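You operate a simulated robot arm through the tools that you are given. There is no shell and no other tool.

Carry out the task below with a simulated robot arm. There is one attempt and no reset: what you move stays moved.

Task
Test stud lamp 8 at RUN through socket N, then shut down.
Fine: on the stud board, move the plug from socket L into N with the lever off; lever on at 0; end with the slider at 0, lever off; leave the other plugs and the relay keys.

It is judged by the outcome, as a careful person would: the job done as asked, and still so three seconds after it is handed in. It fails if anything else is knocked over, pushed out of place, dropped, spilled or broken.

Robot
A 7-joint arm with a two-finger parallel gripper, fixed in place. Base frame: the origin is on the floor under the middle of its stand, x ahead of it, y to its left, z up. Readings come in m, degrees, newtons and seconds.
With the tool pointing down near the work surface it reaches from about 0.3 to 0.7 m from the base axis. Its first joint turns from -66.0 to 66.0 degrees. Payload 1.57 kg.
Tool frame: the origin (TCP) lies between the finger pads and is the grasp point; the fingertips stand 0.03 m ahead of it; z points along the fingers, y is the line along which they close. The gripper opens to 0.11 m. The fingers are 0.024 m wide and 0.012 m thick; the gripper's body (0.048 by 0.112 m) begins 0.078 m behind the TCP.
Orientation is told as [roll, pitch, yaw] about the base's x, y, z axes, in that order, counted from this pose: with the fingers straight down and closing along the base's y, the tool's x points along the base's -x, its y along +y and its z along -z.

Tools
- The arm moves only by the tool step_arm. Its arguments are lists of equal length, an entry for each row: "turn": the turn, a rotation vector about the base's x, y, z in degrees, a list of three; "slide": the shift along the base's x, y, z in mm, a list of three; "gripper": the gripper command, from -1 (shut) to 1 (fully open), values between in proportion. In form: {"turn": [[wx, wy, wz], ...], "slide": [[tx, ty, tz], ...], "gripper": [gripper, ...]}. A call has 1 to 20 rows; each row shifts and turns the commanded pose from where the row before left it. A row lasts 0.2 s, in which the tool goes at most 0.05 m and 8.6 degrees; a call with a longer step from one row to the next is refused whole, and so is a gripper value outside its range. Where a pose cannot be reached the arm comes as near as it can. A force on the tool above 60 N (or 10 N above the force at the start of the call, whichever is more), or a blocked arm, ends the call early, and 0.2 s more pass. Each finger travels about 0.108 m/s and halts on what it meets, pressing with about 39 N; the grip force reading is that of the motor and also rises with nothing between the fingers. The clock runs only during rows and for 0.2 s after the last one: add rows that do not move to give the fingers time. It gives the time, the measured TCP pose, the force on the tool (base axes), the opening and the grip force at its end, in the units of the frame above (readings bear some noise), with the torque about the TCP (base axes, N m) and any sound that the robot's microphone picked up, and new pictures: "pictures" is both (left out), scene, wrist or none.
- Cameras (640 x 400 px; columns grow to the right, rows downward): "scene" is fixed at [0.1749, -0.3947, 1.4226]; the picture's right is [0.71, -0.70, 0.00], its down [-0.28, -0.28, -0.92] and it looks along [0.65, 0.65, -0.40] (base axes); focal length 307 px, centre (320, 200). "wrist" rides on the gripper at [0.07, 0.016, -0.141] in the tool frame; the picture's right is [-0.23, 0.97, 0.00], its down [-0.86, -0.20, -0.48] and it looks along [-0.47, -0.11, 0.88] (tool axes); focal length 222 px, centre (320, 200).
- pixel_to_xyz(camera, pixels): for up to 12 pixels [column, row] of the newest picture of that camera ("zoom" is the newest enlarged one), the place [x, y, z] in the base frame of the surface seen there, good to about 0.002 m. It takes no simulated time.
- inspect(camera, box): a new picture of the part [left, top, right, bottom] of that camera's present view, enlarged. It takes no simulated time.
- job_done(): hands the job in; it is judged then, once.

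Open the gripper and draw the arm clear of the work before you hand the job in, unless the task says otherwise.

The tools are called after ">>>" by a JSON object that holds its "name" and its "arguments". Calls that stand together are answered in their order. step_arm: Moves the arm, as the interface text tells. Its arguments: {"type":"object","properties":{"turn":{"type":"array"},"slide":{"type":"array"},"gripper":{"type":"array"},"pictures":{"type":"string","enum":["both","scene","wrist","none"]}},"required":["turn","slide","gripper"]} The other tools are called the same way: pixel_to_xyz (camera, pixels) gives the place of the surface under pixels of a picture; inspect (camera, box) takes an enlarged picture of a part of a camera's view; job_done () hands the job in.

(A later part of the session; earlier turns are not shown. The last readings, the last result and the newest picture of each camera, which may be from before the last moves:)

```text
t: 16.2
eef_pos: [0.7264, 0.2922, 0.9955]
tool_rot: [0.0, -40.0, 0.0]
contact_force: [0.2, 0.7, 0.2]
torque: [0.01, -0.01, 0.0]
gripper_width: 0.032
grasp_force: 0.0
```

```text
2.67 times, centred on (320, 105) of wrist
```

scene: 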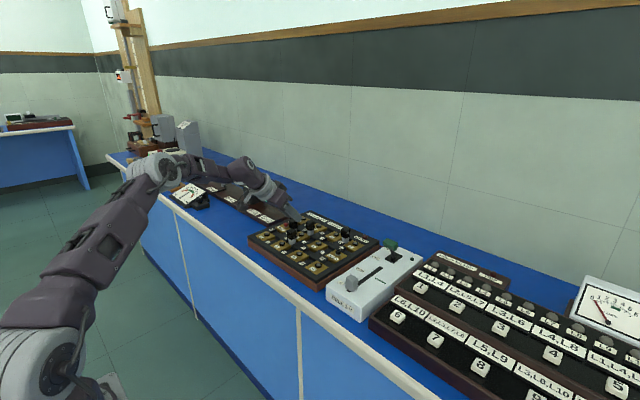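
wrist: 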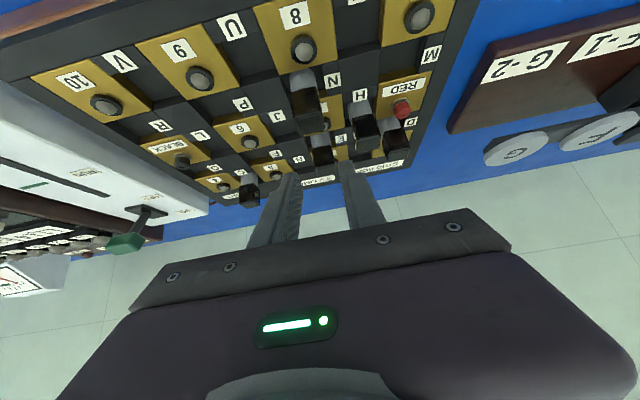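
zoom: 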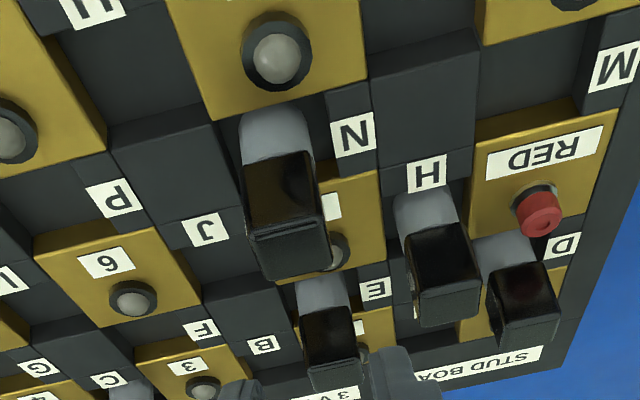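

The plug stands upright in N, L is empty and the other plugs haven't moved. Next I'll go up and across to a hover above and in front of the lever, opening the fingers to about 56 mm and tilting to 50°.

>>> {"name": "step_arm", "arguments": {"turn": [[0, 0, 0], [0, 0, 0], [0, 0, 0], [0, 0, 0], [0, 0, 0], [0, 0, 0], [0, 0, 0], [0, -5, 0], [0, -5, 0], [0, 0, 0], [0, 0, 0]], "slide": [[0, 0, 30], [0, -30, 30], [0, -40, 0], [5, -45, 0], [10, -45, 0], [10, -45, 0], [10, -45, 0], [10, -45, 0], [10, -4.2, 0], [10, 0, 0], [0, 0, 0]], "gripper": [-0.42, -0.42, -0.42, -0.42, -0.2, 0, 0, 0, 0, 0, 0]}}

```text
t: 18.6
eef_pos: [0.7897, -0.0068, 1.0568]
tool_rot: [0.0, -50.0, 0.0]
contact_force: [0.3, 0.0, -0.4]
torque: [0.02, 0.0, -0.02]
gripper_width: 0.0549
grasp_force: 0.1
```

scene: 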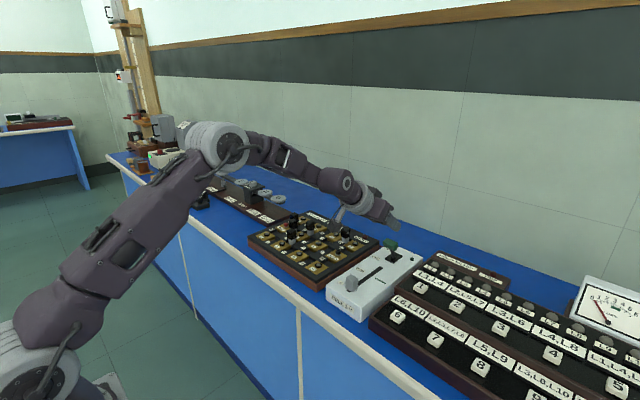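
wrist: 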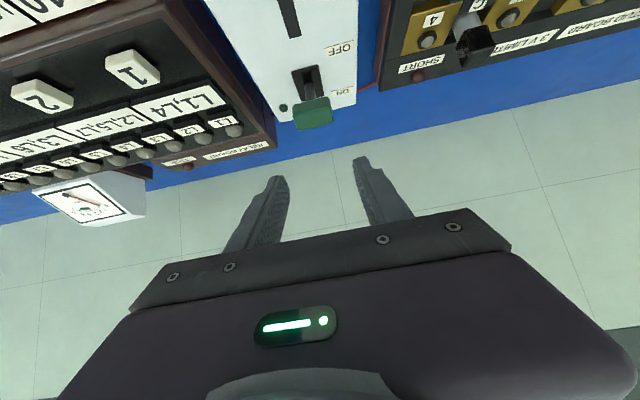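

The lever handle now shows at wrist (312,110). I'll zoom in to measure the handle and to re-check the board after the move.

>>> {"name": "inspect", "arguments": {"camera": "wrist", "box": [260, 40, 380, 140]}}

>>> {"name": "pixel_to_xyz", "arguments": {"camera": "zoom", "pixels": [[190, 330], [370, 315], [180, 430], [280, 380], [200, 400], [380, 380], [265, 280], [265, 220], [180, 160], [340, 240], [95, 275], [280, 320]]}}

>>> {"name": "inspect", "arguments": {"camera": "scene", "box": [240, 195, 440, 320]}}

```text
4.00 times, centred on (320, 90) of wrist
```

zoom: 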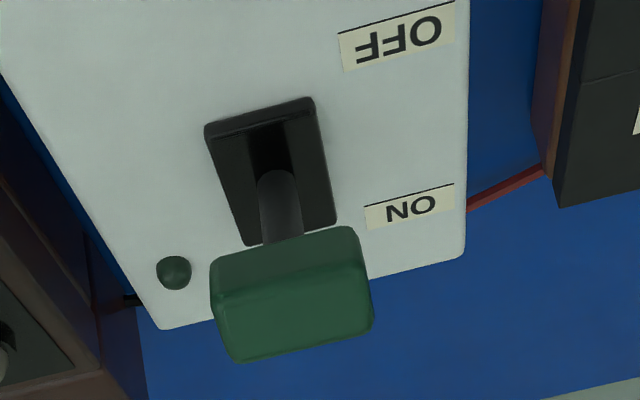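

```text
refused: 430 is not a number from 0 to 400
```

```text
3.20 times, centred on (340, 258) of scene
```

zoom: 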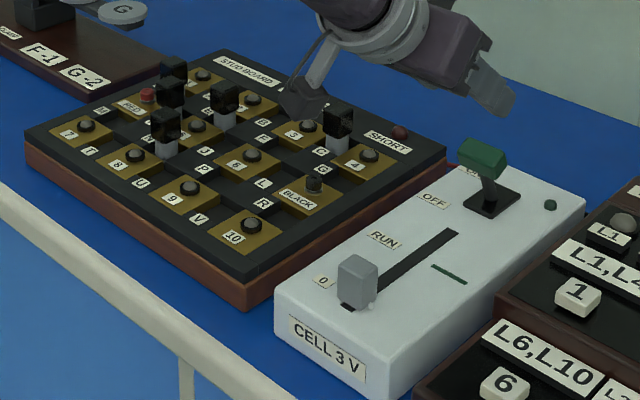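

>>> {"name": "inspect", "arguments": {"camera": "wrist", "box": [260, 40, 380, 140]}}

>>> {"name": "pixel_to_xyz", "arguments": {"camera": "zoom", "pixels": [[220, 290], [350, 270], [225, 260], [348, 235], [285, 275], [235, 350], [365, 320], [295, 325], [278, 200], [320, 215], [215, 140], [400, 35]]}}

>>> {"name": "pixel_to_xyz", "arguments": {"camera": "wrist", "pixels": [[362, 92], [362, 50], [303, 88], [290, 20], [342, 48], [312, 103], [318, 121]]}}

```text
4.00 times, centred on (320, 90) of wrist
```

zoom: 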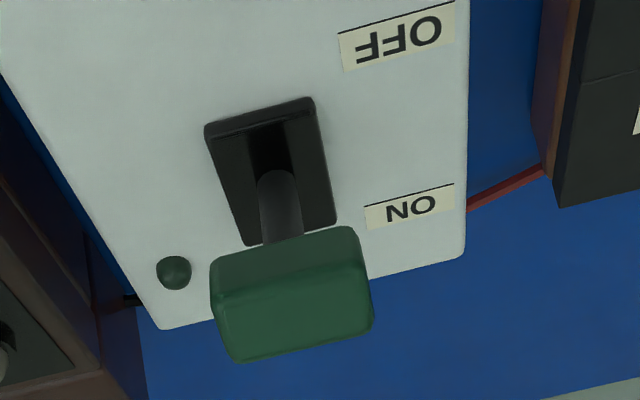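

```text
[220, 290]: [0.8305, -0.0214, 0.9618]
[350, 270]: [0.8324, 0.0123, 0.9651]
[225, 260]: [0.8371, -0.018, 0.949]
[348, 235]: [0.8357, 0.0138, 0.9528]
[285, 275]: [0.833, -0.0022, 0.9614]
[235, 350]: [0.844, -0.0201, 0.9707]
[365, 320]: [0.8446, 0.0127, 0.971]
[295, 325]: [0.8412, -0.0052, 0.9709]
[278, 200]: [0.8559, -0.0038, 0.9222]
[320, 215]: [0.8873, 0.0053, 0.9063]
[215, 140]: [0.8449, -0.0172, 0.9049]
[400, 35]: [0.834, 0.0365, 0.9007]
```

```text
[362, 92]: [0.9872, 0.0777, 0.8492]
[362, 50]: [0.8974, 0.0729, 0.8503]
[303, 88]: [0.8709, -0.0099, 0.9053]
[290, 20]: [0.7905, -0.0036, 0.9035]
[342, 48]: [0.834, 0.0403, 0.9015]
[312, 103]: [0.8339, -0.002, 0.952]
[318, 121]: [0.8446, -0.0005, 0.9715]
```

Handle: y −0.022 to 0.0135, centre about (0.845, −0.005, 0.961), leaning about 26° toward −x (OFF) from the pivot near (0.8675, 0.91). I'll line up in front of it along the tool axis, then advance with the fingers straddling it.

>>> {"name": "step_arm", "arguments": {"turn": [[0, 0, 0], [0, 0, 0], [0, 0, 0], [0, 0, 0], [0, 0, 0], [0, 0, 0], [0, 0, 0]], "slide": [[-2, 1, -23], [-2, 1, -23], [18, 0, -15], [18, 0, -15], [17, 0, -15], [0, 0, 0], [0, 0, 0]], "gripper": [0, 0, 0, 0, 0, 0, 0]}}

```text
t: 20.2
eef_pos: [0.8408, -0.0045, 0.9651]
tool_rot: [0.0, -50.0, 0.0]
contact_force: [-0.3, -0.7, -0.2]
torque: [-0.01, 0.01, 0.0]
gripper_width: 0.0547
grasp_force: 0.1
```

scene: 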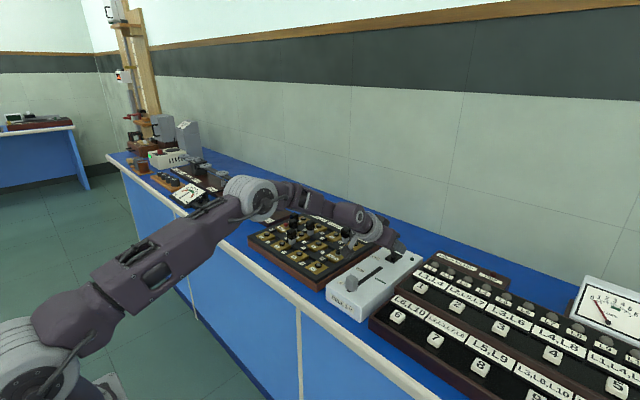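
wrist: 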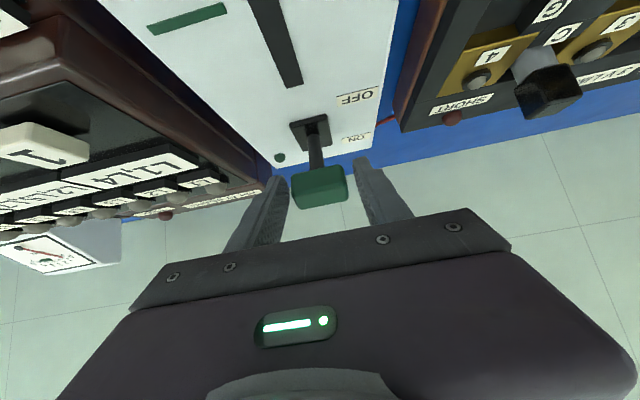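

The handle sits centred between the fingers at wrist (320,188). I'll close on it, leaving the arm still.

>>> {"name": "step_arm", "arguments": {"turn": [[0, 0, 0], [0, 0, 0], [0, 0, 0]], "slide": [[0, 0, 0], [0, 0, 0], [0, 0, 0]], "gripper": [-0.3, -0.5, -0.5], "pictures": "wrist"}}

```text
t: 21.0
eef_pos: [0.8411, -0.0058, 0.9642]
tool_rot: [0.0, -50.0, -0.1]
contact_force: [2.0, -0.2, -0.5]
torque: [0.02, -0.08, -0.02]
gripper_width: 0.0396
grasp_force: 44.7
```

wrist: 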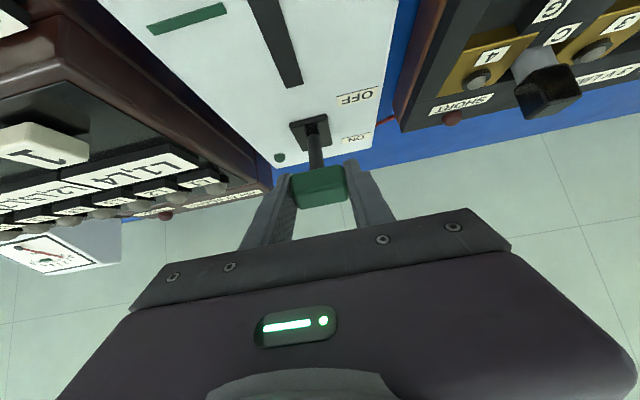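

Gripped at 39.6 mm. I'll move the handle along its arc toward ON (+x), first the near half, watching the force.

>>> {"name": "step_arm", "arguments": {"turn": [[0, 0, 0], [0, 0, 0], [0, 0, 0], [0, 0, 0]], "slide": [[7.1, 0, 2.3], [7.6, 0, 1.6], [7.8, 0, 0.5], [0, 0, 0]], "gripper": [-0.5, -0.5, -0.5, -0.5], "pictures": "both"}}

>>> {"name": "inspect", "arguments": {"camera": "wrist", "box": [250, 90, 390, 220]}}

```text
t: 22.0
eef_pos: [0.8622, -0.0043, 0.9699]
tool_rot: [0.0, -50.2, 0.1]
contact_force: [-9.0, -3.4, 4.6]
torque: [-0.01, 0.55, 0.13]
gripper_width: 0.0395
grasp_force: 45.2
```

scene: 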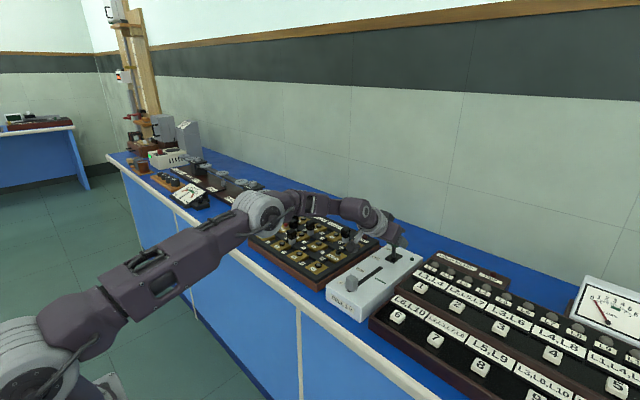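
wrist: 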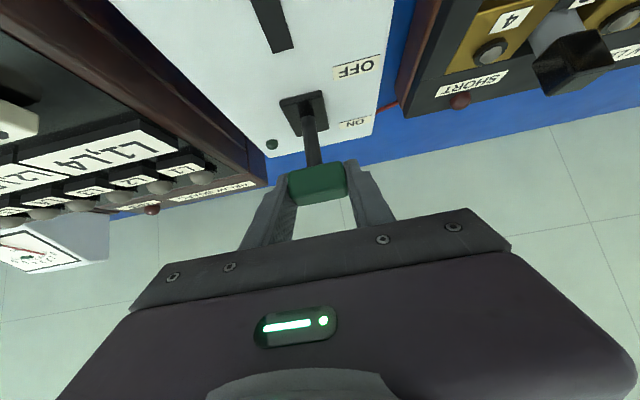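

```text
3.08 times, centred on (320, 155) of wrist
```

zoom: 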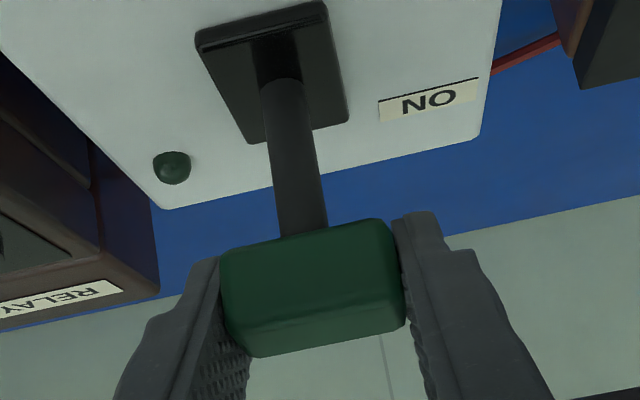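

The lever is following (TCP x 0.862, about 10 N). I'll carry on over the centre to the ON side.

>>> {"name": "step_arm", "arguments": {"turn": [[0, 0, 0], [0, 0, 0], [0, 0, 0], [0, 0, 0]], "slide": [[7.7, 0, -0.5], [7.7, 0, -1.6], [6, 0, -2], [0, 0, 0]], "gripper": [-0.5, -0.5, -0.5, -0.5], "pictures": "both"}}

>>> {"name": "inspect", "arguments": {"camera": "wrist", "box": [250, 90, 390, 220]}}

>>> {"name": "inspect", "arguments": {"camera": "scene", "box": [330, 200, 450, 300]}}

```text
t: 23.0
eef_pos: [0.8771, -0.0049, 0.9679]
tool_rot: [-0.3, -49.9, 0.5]
contact_force: [1.3, -23.2, 37.3]
torque: [-0.01, 0.2, -0.03]
gripper_width: 0.04
grasp_force: 45.2
out of reach, approached as far as the arm can: row 3
```

scene: 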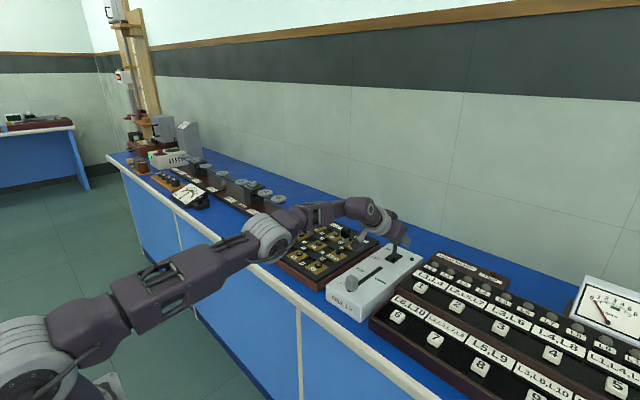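
wrist: 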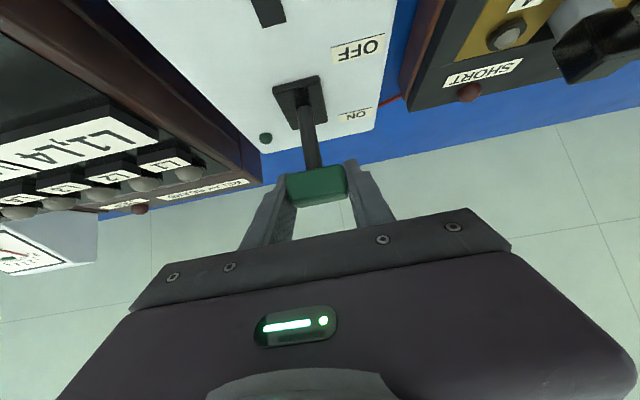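

```text
3.08 times, centred on (320, 155) of wrist
```

zoom: 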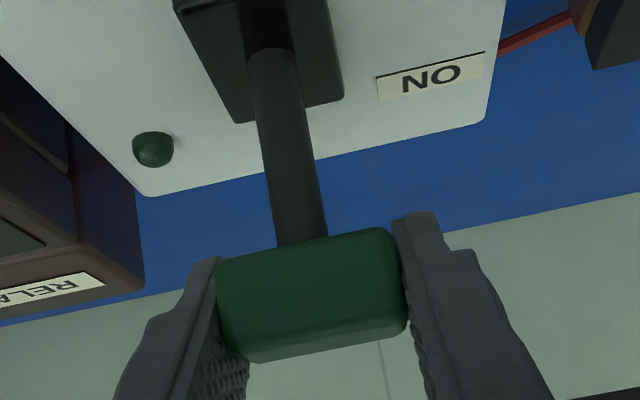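

```text
4.00 times, centred on (390, 250) of scene
```

zoom: 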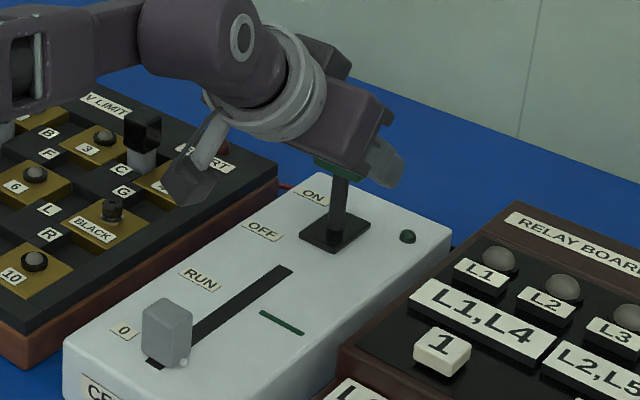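

The stem is now just past upright, but at 50° tilt the arm hit its reach limit and strains (37 N up, 23 N sideways). I'll back the command off a few mm to relieve it before tilting further.

>>> {"name": "step_arm", "arguments": {"turn": [[0, 0, 0], [0, 0, 0]], "slide": [[-5, 0, 1.5], [0, 0, 0]], "gripper": [-0.5, -0.5], "pictures": "none"}}

```text
t: 23.6
eef_pos: [0.8772, -0.0051, 0.9676]
tool_rot: [0.0, -50.2, 0.0]
contact_force: [8.3, -16.3, 17.7]
torque: [-0.45, -0.43, 0.22]
gripper_width: 0.0396
grasp_force: 45.1
```

The strain has halved. I'll tilt the tool 8° more in small steps to regain reach, then read the forces.

>>> {"name": "step_arm", "arguments": {"turn": [[0, -2, 0], [0, -3, 0], [0, -3, 0], [0, 0, 0]], "slide": [[0, 0, 0], [0, 0, 0], [0, 0, 0], [0, 0, 0]], "gripper": [-0.5, -0.5, -0.5, -0.5], "pictures": "both"}}

>>> {"name": "inspect", "arguments": {"camera": "scene", "box": [330, 200, 450, 300]}}

```text
t: 24.6
eef_pos: [0.8757, -0.0052, 0.965]
tool_rot: [0.2, -57.9, -0.3]
contact_force: [-18.4, -14.0, 14.9]
torque: [-0.04, 1.16, 0.01]
gripper_width: 0.0399
grasp_force: 45.2
```

scene: 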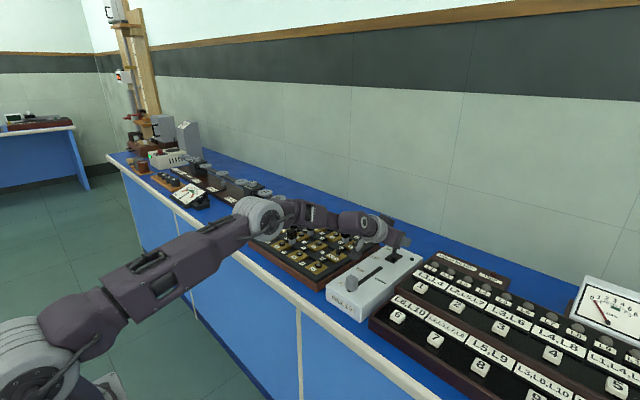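
wrist: 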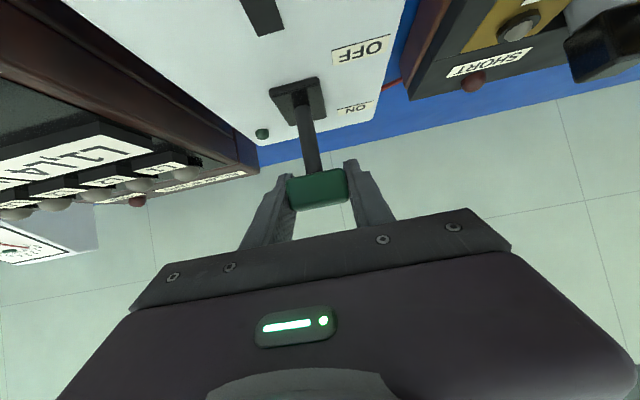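

```text
4.00 times, centred on (390, 250) of scene
```

zoom: 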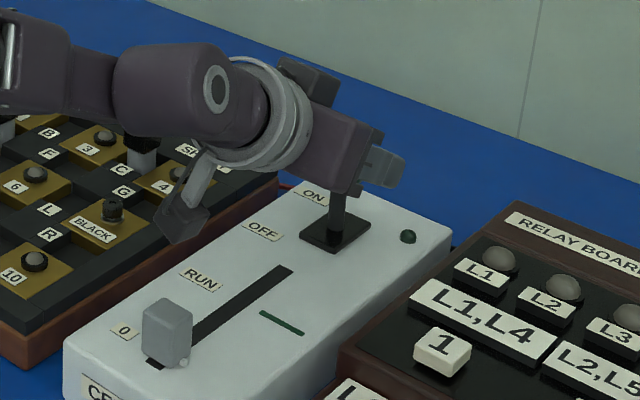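

The lever stem stands near upright. Before moving on I'll check the wrist link's height above the plug in C and the stud board.

>>> {"name": "pixel_to_xyz", "arguments": {"camera": "scene", "pixels": [[365, 222], [380, 230], [375, 240], [372, 254], [385, 222], [400, 238], [345, 215], [340, 225], [418, 240], [365, 235], [300, 205], [262, 215]]}}

>>> {"name": "inspect", "arguments": {"camera": "wrist", "box": [250, 60, 390, 210]}}

```text
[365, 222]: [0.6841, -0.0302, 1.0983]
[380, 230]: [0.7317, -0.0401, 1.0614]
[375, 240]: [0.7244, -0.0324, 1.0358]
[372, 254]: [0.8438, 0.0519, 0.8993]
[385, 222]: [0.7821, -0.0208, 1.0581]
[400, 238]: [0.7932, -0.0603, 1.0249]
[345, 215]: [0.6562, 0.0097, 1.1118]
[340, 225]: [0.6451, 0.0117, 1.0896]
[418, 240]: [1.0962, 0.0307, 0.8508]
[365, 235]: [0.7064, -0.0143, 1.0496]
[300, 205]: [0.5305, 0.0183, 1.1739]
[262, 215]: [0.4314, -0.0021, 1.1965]
```

```text
2.67 times, centred on (320, 135) of wrist
```

zoom: 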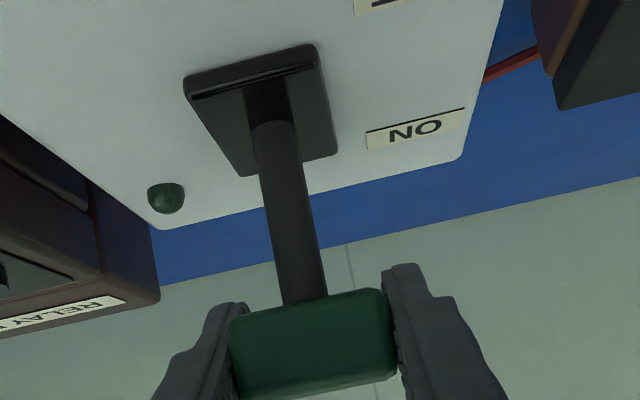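

The arm is well clear of the stud board (y≈0, z>1.03). The lever is about 12° past upright, so I'll push on along the arc toward ON.

>>> {"name": "step_arm", "arguments": {"turn": [[0, -2, 0], [0, -2, 0], [0, 0, 0]], "slide": [[5, 0, -1], [5, 0, -1.5], [0, 0, 0]], "gripper": [-0.5, -0.5, -0.5], "pictures": "both"}}

>>> {"name": "inspect", "arguments": {"camera": "scene", "box": [330, 200, 450, 300]}}

>>> {"name": "inspect", "arguments": {"camera": "wrist", "box": [250, 60, 390, 210]}}

```text
t: 25.4
eef_pos: [0.887, -0.0043, 0.9638]
tool_rot: [0.1, -61.8, -0.1]
contact_force: [-4.9, -14.1, -0.1]
torque: [-0.03, 0.3, 0.24]
gripper_width: 0.0396
grasp_force: 42.6
```

scene: 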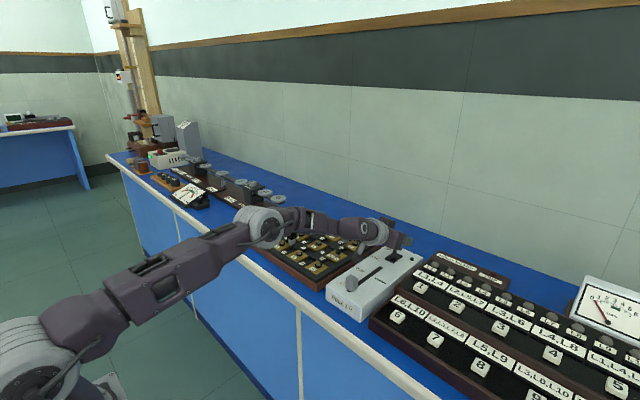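
wrist: 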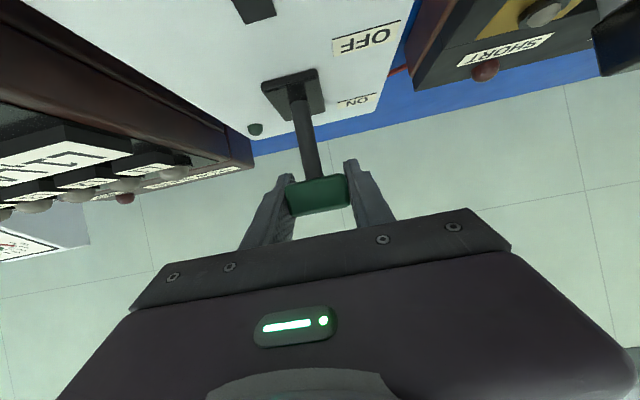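

```text
4.00 times, centred on (390, 250) of scene
```

zoom: 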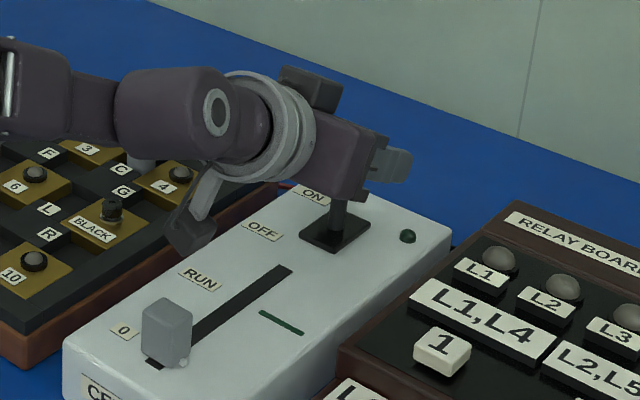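

```text
2.67 times, centred on (320, 135) of wrist
```

zoom: 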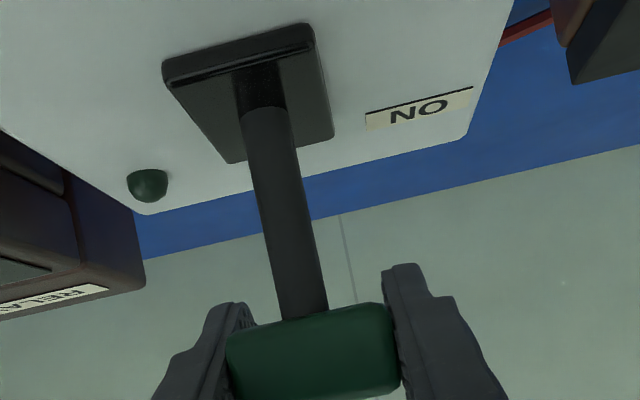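

TCP is at x 0.887 and the resistance fell, so the lever is going over. A little further along the arc should reach the end stop; I'll also shift 1 mm in −y to relieve the side force.

>>> {"name": "step_arm", "arguments": {"turn": [[0, 0, 0], [0, 0, 0], [0, 0, 0]], "slide": [[3, -1, -1.5], [3, 0, -2], [0, 0, 0]], "gripper": [-0.5, -0.5, -0.5], "pictures": "both"}}

>>> {"name": "inspect", "arguments": {"camera": "scene", "box": [330, 200, 450, 300]}}

>>> {"name": "inspect", "arguments": {"camera": "wrist", "box": [250, 60, 390, 210]}}

```text
t: 26.2
eef_pos: [0.8918, -0.0054, 0.9632]
tool_rot: [0.1, -62.2, -0.1]
contact_force: [-16.4, -3.9, 13.5]
torque: [-0.1, 1.26, -0.03]
gripper_width: 0.0396
grasp_force: 44.4
```

scene: 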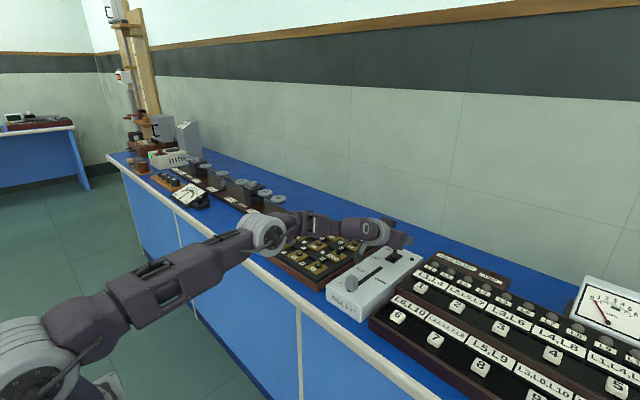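
wrist: 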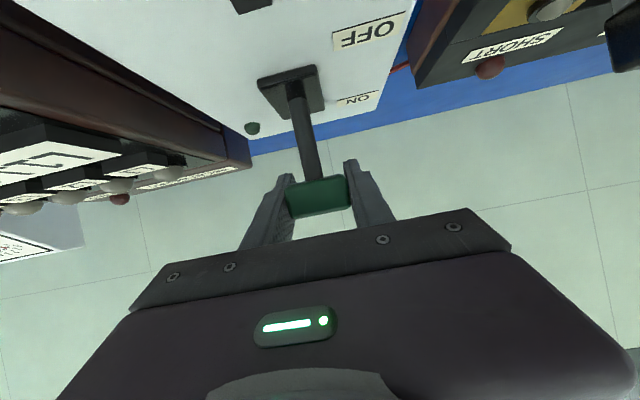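

```text
4.00 times, centred on (390, 250) of scene
```

zoom: 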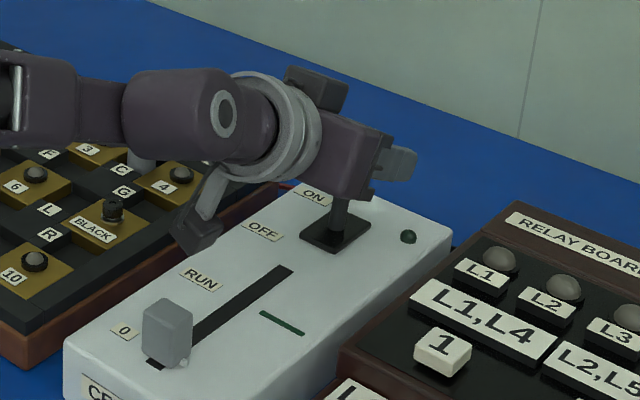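

```text
2.67 times, centred on (320, 135) of wrist
```

zoom: 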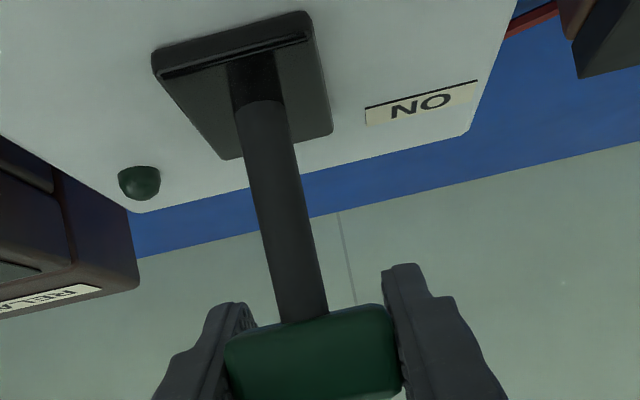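

The bulb isn't lit yet and the force has risen to 21 N. I'll measure the current lean of the stem.

>>> {"name": "pixel_to_xyz", "arguments": {"camera": "zoom", "pixels": [[262, 120], [272, 170], [285, 230], [300, 300], [270, 345], [370, 325], [310, 350], [310, 385], [310, 320], [150, 180], [240, 150], [320, 120]]}}

```text
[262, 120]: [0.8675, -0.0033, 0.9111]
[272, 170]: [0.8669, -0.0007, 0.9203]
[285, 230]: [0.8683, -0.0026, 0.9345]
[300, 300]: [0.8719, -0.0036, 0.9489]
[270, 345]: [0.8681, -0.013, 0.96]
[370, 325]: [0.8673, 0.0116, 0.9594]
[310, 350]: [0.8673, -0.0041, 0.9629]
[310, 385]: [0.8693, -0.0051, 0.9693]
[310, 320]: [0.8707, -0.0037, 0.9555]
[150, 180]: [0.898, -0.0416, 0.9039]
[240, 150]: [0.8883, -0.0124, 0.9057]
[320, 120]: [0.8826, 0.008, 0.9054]
```

The xyz readings put the handle centre at x≈0.878, about 7° past upright: it has slipped about 18 mm along the pads toward the palm. I'll release it, back off along the tool axis and see where the lever rests, then finish the throw by pushing with closed fingertips.

>>> {"name": "step_arm", "arguments": {"turn": [[0, 0, 0], [0, 0, 0], [0, 0, 0], [0, 0, 0], [0, 4, 0], [0, 4, 0], [0, 4, 0], [0, 0, 0]], "slide": [[0, 0, 0], [0, 0, 0], [-18, 0, 10], [-25, 0, 15], [-25, 0, 15], [-15, 0, 5], [0, 0, 0], [0, 0, 0]], "gripper": [0, 0, 0, 0, 0, 0, 0, 0], "pictures": "both"}}

>>> {"name": "inspect", "arguments": {"camera": "scene", "box": [330, 200, 450, 300]}}

>>> {"name": "inspect", "arguments": {"camera": "wrist", "box": [240, 40, 400, 180]}}

```text
t: 28.0
eef_pos: [0.8097, -0.0061, 1.0063]
tool_rot: [0.0, -50.0, 0.0]
contact_force: [-0.1, -0.6, -0.3]
torque: [0.01, 0.0, 0.01]
gripper_width: 0.0548
grasp_force: 0.0
```

scene: 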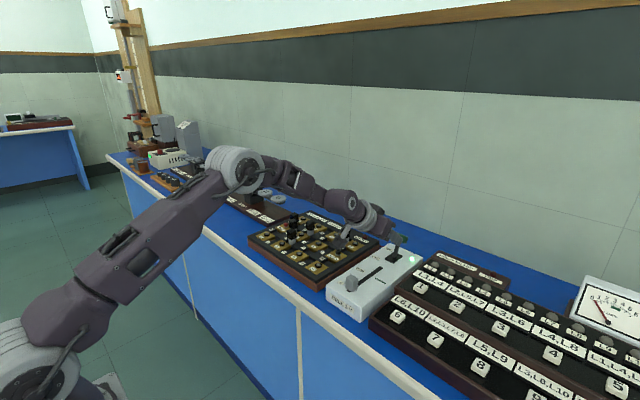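
wrist: 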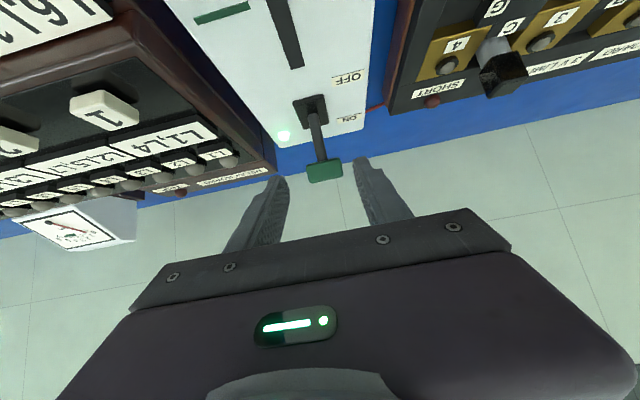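

```text
4.00 times, centred on (390, 250) of scene
```

zoom: 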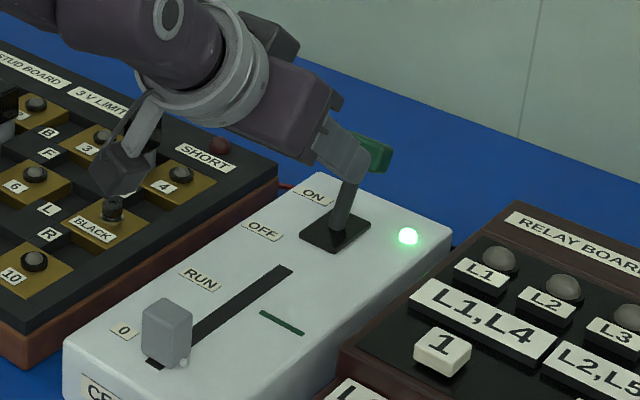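

```text
2.86 times, centred on (320, 110) of wrist
```

zoom: 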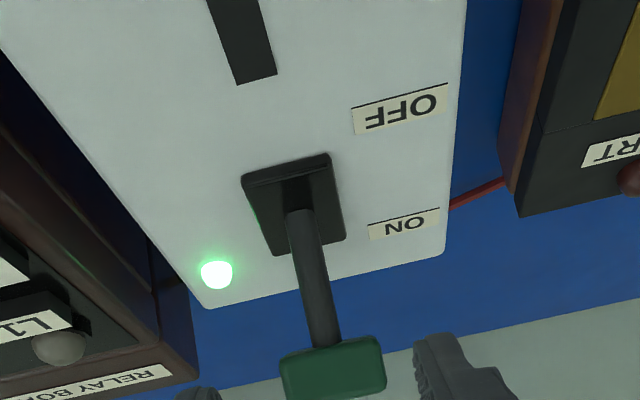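

The lever snapped over to ON by itself and its green bulb is lit, with the slider at 0. Now I'll measure the slider knob, slot, RUN label and green mark.

>>> {"name": "inspect", "arguments": {"camera": "scene", "box": [335, 250, 415, 300]}}

>>> {"name": "pixel_to_xyz", "arguments": {"camera": "zoom", "pixels": [[75, 215], [110, 200], [165, 200], [115, 235], [70, 260], [160, 265], [112, 300], [380, 150], [480, 205], [205, 105], [320, 55], [90, 320]]}}

```text
8.00 times, centred on (375, 275) of scene
```

zoom: 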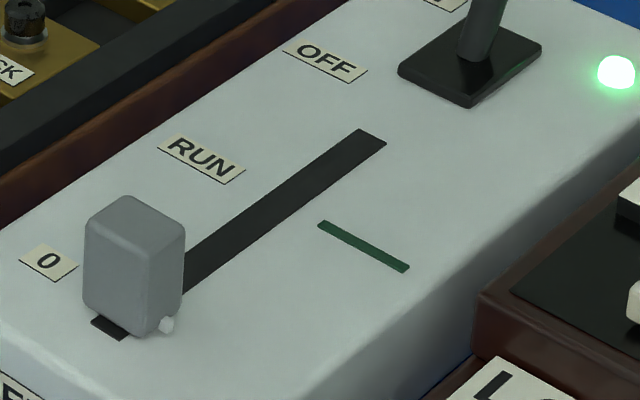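

```text
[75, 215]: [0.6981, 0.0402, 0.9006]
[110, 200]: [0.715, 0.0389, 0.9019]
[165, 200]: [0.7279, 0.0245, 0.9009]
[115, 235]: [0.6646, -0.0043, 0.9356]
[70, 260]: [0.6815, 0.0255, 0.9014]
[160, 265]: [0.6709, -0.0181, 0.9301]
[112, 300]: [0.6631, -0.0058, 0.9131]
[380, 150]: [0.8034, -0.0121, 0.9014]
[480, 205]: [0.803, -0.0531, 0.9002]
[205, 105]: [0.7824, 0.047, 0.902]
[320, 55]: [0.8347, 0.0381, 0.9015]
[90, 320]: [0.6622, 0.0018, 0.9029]
```

The knob has a small white pointer on its −y side at zoom (166,324), and the green RUN line runs from (322,225) to (405,268). I'll measure those.

>>> {"name": "pixel_to_xyz", "arguments": {"camera": "zoom", "pixels": [[166, 322], [167, 328], [325, 226], [363, 246], [402, 267], [201, 158], [48, 262], [88, 228], [127, 200], [180, 228], [143, 250], [105, 322]]}}

>>> {"name": "pixel_to_xyz", "arguments": {"camera": "zoom", "pixels": [[361, 131], [385, 144], [340, 150], [140, 335], [120, 336], [145, 290], [175, 290], [88, 300], [160, 240], [130, 225], [110, 260], [165, 310]]}}

```text
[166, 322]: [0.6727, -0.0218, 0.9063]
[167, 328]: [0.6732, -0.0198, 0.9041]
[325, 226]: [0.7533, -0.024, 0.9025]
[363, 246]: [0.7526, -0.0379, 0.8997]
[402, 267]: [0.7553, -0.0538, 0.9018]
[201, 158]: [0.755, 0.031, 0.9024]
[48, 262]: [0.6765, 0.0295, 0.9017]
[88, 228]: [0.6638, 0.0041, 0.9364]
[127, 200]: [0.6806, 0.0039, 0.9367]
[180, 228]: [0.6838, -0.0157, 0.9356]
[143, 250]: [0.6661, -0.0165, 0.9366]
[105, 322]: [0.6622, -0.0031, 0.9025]
```

```text
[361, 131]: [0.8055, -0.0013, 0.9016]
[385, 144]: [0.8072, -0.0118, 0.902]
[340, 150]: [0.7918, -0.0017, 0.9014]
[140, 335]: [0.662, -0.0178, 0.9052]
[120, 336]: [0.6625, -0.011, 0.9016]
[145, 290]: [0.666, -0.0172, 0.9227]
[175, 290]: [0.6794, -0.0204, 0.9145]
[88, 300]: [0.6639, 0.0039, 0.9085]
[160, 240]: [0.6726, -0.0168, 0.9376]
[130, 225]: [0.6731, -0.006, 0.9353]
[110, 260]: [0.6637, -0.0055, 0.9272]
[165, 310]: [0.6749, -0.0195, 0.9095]
```

Knob: x 0.6635–0.684, y −0.0175 to 0.0045, top z 0.9365. RUN mark at x≈0.754, so the travel from 0 (x≈0.674) is about 80 mm, and the slot goes on to 0.807. I'll draw back to hover over the knob at 40° tilt with the fingers 40 mm open.

>>> {"name": "step_arm", "arguments": {"turn": [[0, 0, 0], [0, 5, 0], [0, 5, 0], [0, 0, 0], [0, 0, 0], [0, 0, 0], [0, 0, 0]], "slide": [[-30, 0, 5], [-30, 0, 0], [-30, 0, 0], [-30, 0, 0], [-28.7, -0.5, -11], [0, 0, 0], [0, 0, 0]], "gripper": [-0.1, -0.27, -0.27, -0.27, -0.27, -0.27, -0.27]}}

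>>> {"name": "inspect", "arguments": {"camera": "wrist", "box": [220, 60, 420, 230]}}

>>> {"name": "inspect", "arguments": {"camera": "scene", "box": [240, 200, 440, 320]}}

```text
t: 29.6
eef_pos: [0.6611, -0.0085, 0.9988]
tool_rot: [0.0, -40.0, 0.1]
contact_force: [-0.9, 0.0, -0.2]
torque: [0.0, 0.02, 0.0]
gripper_width: 0.04
grasp_force: 0.1
```

scene: 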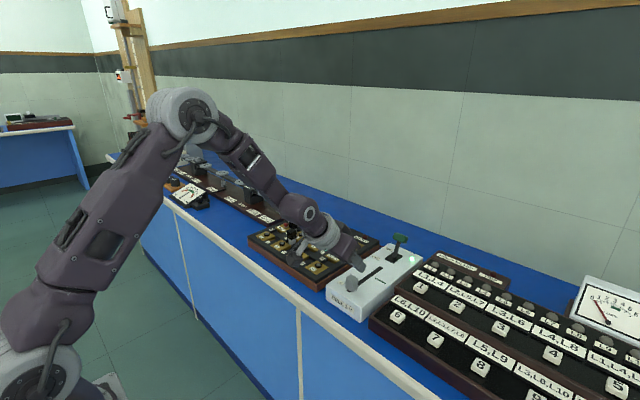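
wrist: 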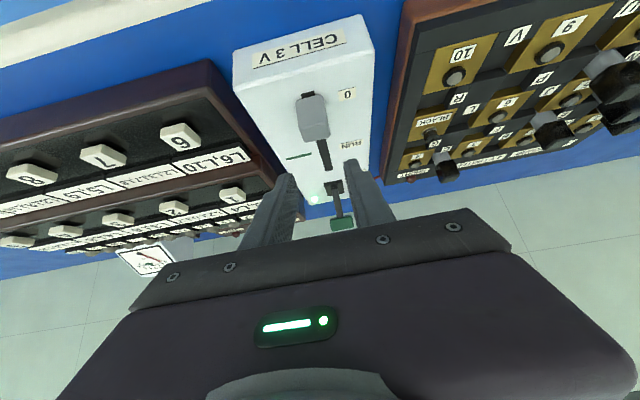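

```text
2.35 times, centred on (320, 145) of wrist
```

zoom: 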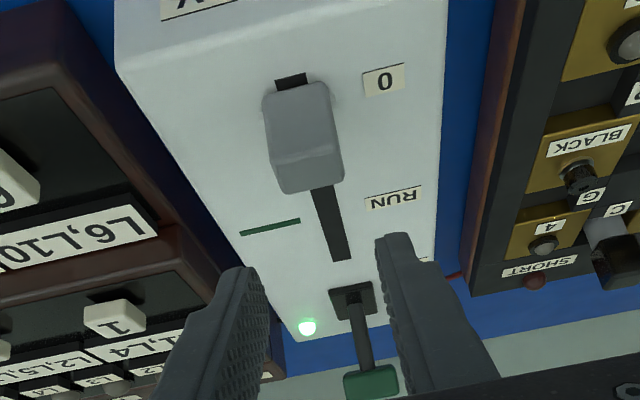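

```text
3.20 times, centred on (340, 260) of scene
```

zoom: 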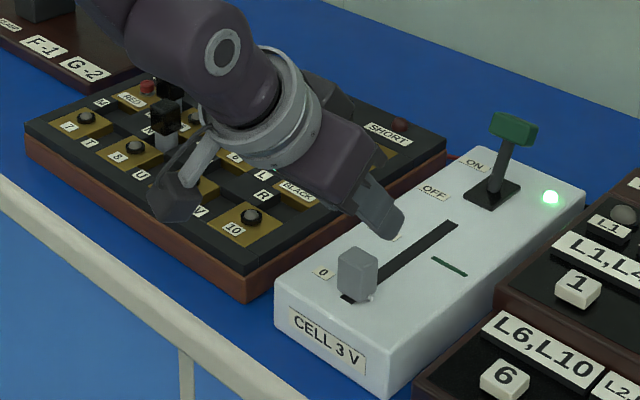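

The knob is straight below, between the fingers. I'll shift 1.5 mm in +y and descend to z≈0.943.

>>> {"name": "step_arm", "arguments": {"turn": [[0, 0, 0], [0, 0, 0], [0, 0, 0], [0, 0, 0], [0, 0, 0]], "slide": [[0, 1.5, -20], [0, 0, -20], [0, 0, -15], [0, 0, 0], [0, 0, 0]], "gripper": [-0.27, -0.27, -0.27, -0.27, -0.27]}}

>>> {"name": "inspect", "arguments": {"camera": "wrist", "box": [240, 100, 400, 230]}}

>>> {"name": "inspect", "arguments": {"camera": "scene", "box": [310, 230, 410, 310]}}

```text
t: 30.8
eef_pos: [0.6615, -0.0059, 0.9432]
tool_rot: [-0.1, -40.1, 0.1]
contact_force: [1.2, 0.2, -0.3]
torque: [0.03, -0.01, 0.01]
gripper_width: 0.0402
grasp_force: 0.1
```

scene: 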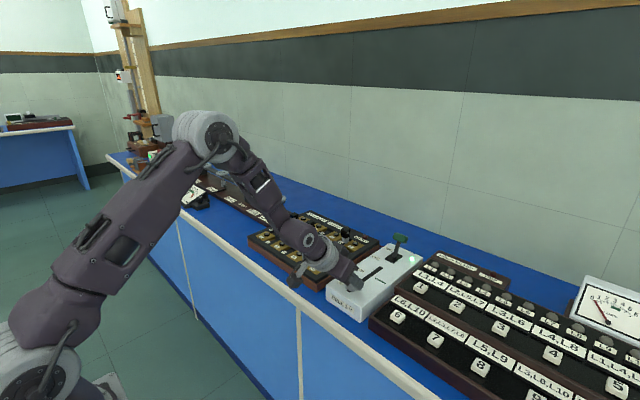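
wrist: 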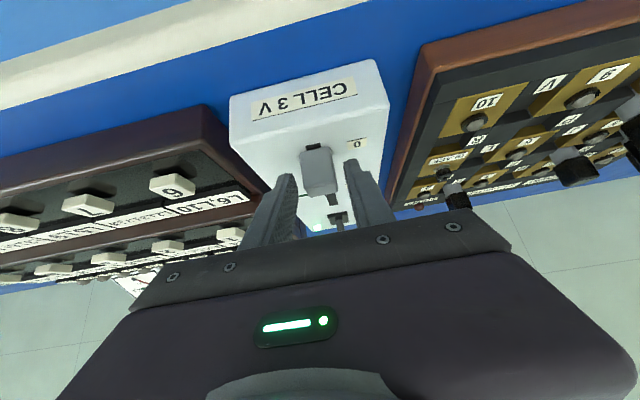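

```text
3.08 times, centred on (320, 165) of wrist
```

zoom: 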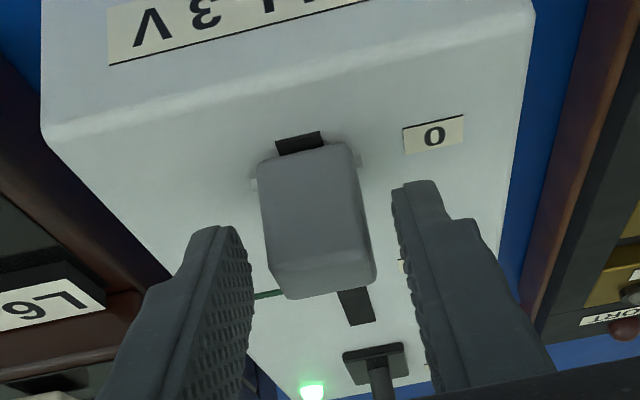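

```text
5.00 times, centred on (360, 270) of scene
```

zoom: 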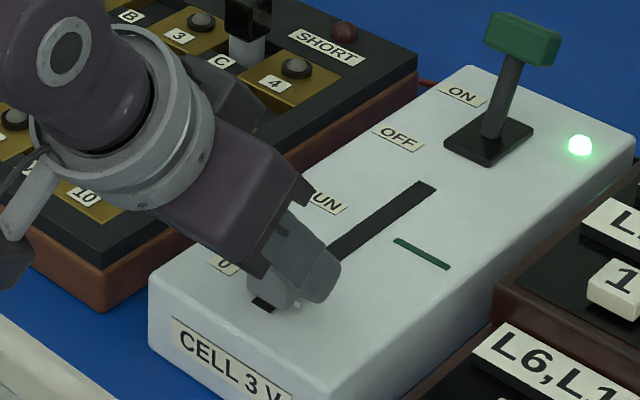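

The knob is centred between the pads, with white pointers at its base on both sides. I'll close on the knob.

>>> {"name": "step_arm", "arguments": {"turn": [[0, 0, 0], [0, 0, 0], [0, 0, 0]], "slide": [[0, 0, 0], [0, 0, 0], [0, 0, 0]], "gripper": [-0.6, -1, -1], "pictures": "wrist"}}

```text
t: 31.6
eef_pos: [0.6597, -0.0056, 0.944]
tool_rot: [0.1, -40.1, -0.1]
contact_force: [-0.1, 1.6, -2.0]
torque: [0.06, -0.46, 0.01]
gripper_width: 0.026
grasp_force: 37.3
```

wrist: 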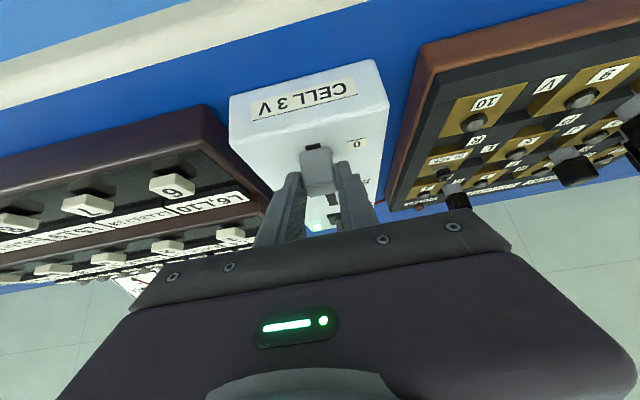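

Gripped at 26 mm. I'll slide it 20 mm in +x gently and check the force and whether the knob follows.

>>> {"name": "step_arm", "arguments": {"turn": [[0, 0, 0], [0, 0, 0], [0, 0, 0], [0, 0, 0], [0, 0, 0]], "slide": [[5, 0, 0], [5, 0, 0], [5, 0, 0], [5, 0, 0], [0, 0, 0]], "gripper": [-1, -1, -1, -1, -1], "pictures": "both"}}

>>> {"name": "inspect", "arguments": {"camera": "scene", "box": [310, 230, 410, 310]}}

>>> {"name": "inspect", "arguments": {"camera": "wrist", "box": [240, 100, 400, 230]}}

```text
t: 32.8
eef_pos: [0.6816, -0.0044, 0.9444]
tool_rot: [-0.1, -39.7, 0.1]
contact_force: [-1.2, -3.8, -17.8]
torque: [-0.1, 0.01, 0.01]
gripper_width: 0.0261
grasp_force: 37.1
```

scene: 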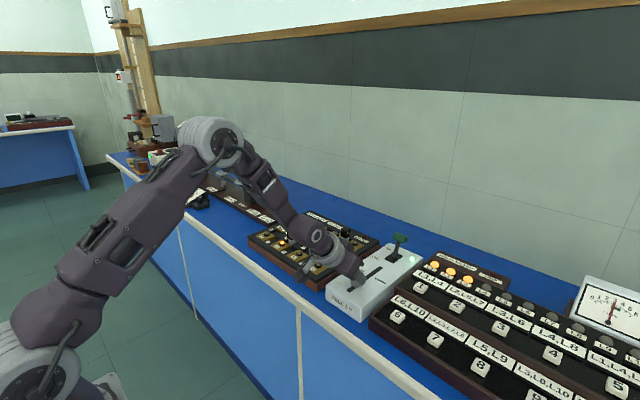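
wrist: 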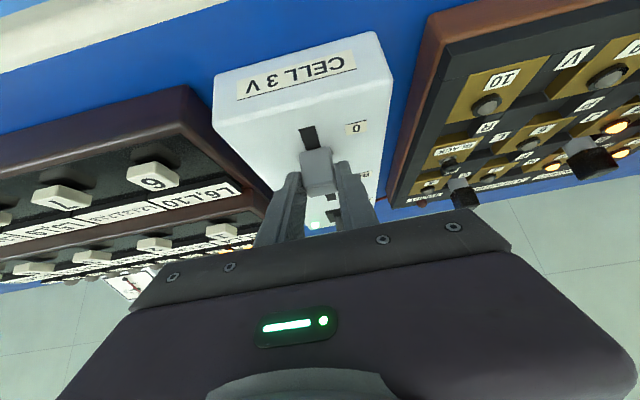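

```text
5.00 times, centred on (360, 270) of scene
```

zoom: 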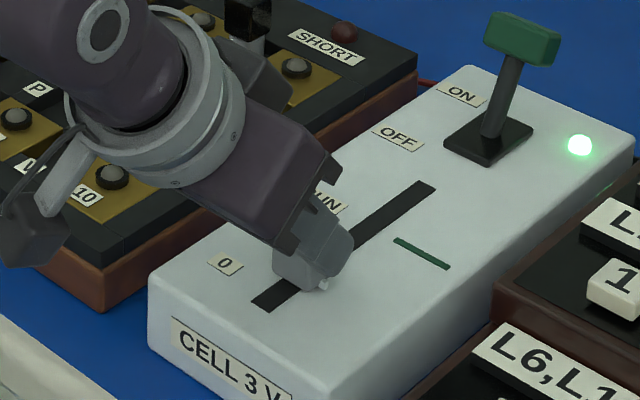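

```text
3.08 times, centred on (320, 165) of wrist
```

zoom: 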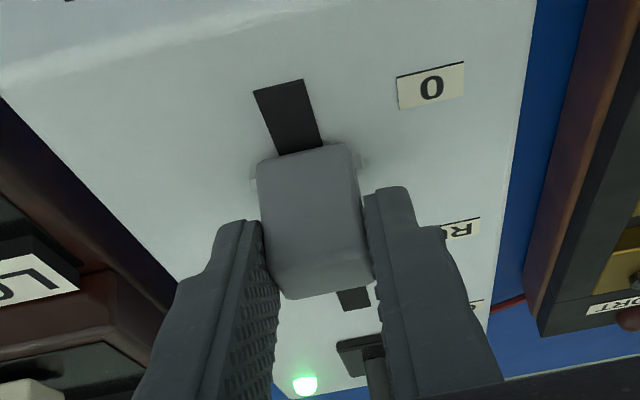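

The knob follows and the stud lamps and L1–L3 are beginning to light. I'll go on another 45 mm, still short of RUN, and then check the pointer against the green mark.

>>> {"name": "step_arm", "arguments": {"turn": [[0, 0, 0], [0, 0, 0], [0, 0, 0], [0, 0, 0], [0, 0, 0], [0, 0, 0]], "slide": [[9, 0, -0.5], [9, 0, -0.5], [9, 0, 0], [9, 0, 0], [9, 0, 0], [0, 0, 0]], "gripper": [-1, -1, -1, -1, -1, -1], "pictures": "both"}}

>>> {"name": "inspect", "arguments": {"camera": "scene", "box": [335, 240, 415, 300]}}

>>> {"name": "inspect", "arguments": {"camera": "wrist", "box": [240, 100, 400, 230]}}

```text
t: 34.2
eef_pos: [0.7278, -0.0039, 0.9448]
tool_rot: [0.0, -40.1, 0.0]
contact_force: [-0.1, -7.4, -3.8]
torque: [-0.09, -0.93, -0.07]
gripper_width: 0.026
grasp_force: 36.6
```

scene: 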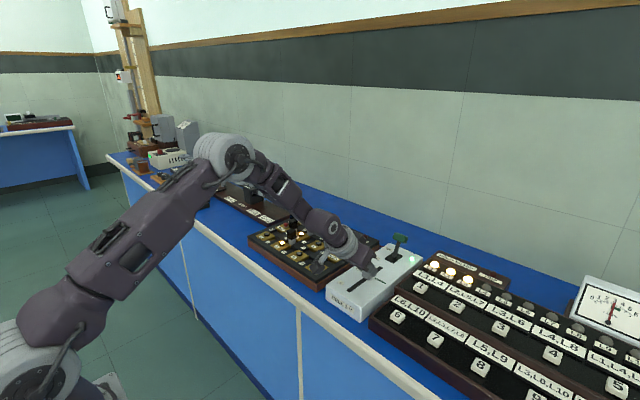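
wrist: 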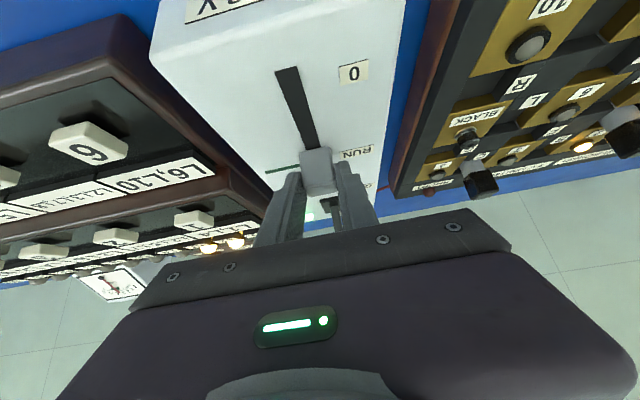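

```text
6.67 times, centred on (375, 270) of scene
```

zoom: 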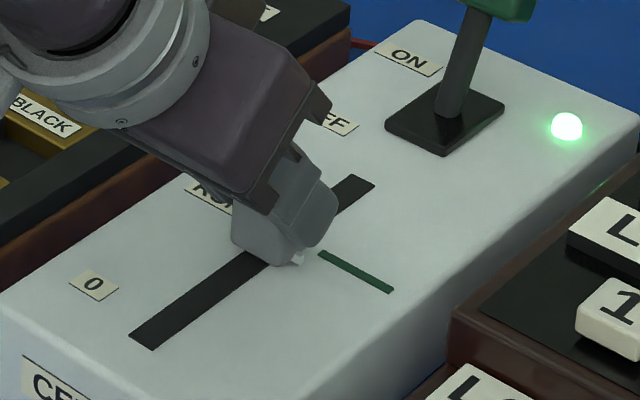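

```text
3.08 times, centred on (320, 165) of wrist
```

zoom: 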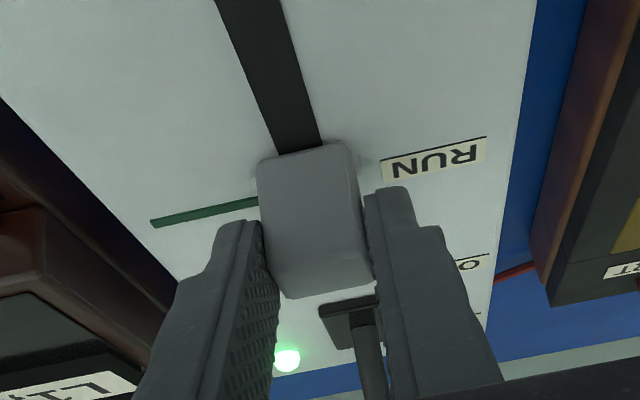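

The pointer at zoom (298,260) is close to the green line starting at (320,252). I'll measure both.

>>> {"name": "inspect", "arguments": {"camera": "scene", "box": [360, 260, 400, 290]}}

>>> {"name": "pixel_to_xyz", "arguments": {"camera": "wrist", "pixels": [[316, 150], [322, 149], [318, 160], [300, 153], [335, 152], [276, 170], [295, 167], [346, 155], [360, 152], [310, 152]]}}

```text
13.33 times, centred on (380, 275) of scene
```

zoom: 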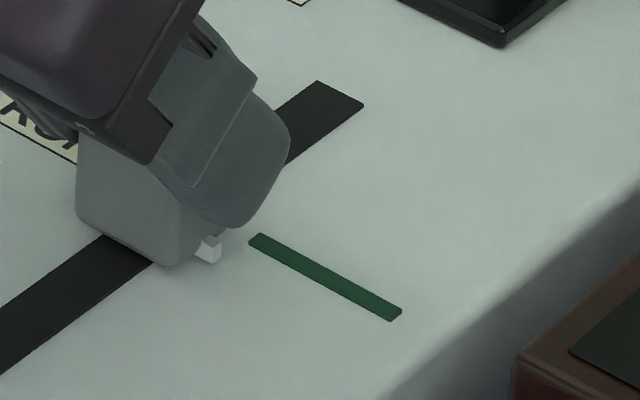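

```text
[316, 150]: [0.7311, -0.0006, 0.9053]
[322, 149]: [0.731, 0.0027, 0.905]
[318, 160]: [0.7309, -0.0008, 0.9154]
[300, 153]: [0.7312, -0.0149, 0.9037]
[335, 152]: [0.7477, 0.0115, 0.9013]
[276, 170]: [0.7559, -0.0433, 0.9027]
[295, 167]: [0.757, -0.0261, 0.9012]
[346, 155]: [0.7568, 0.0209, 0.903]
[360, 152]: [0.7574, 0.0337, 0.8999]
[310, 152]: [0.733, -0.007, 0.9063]
```

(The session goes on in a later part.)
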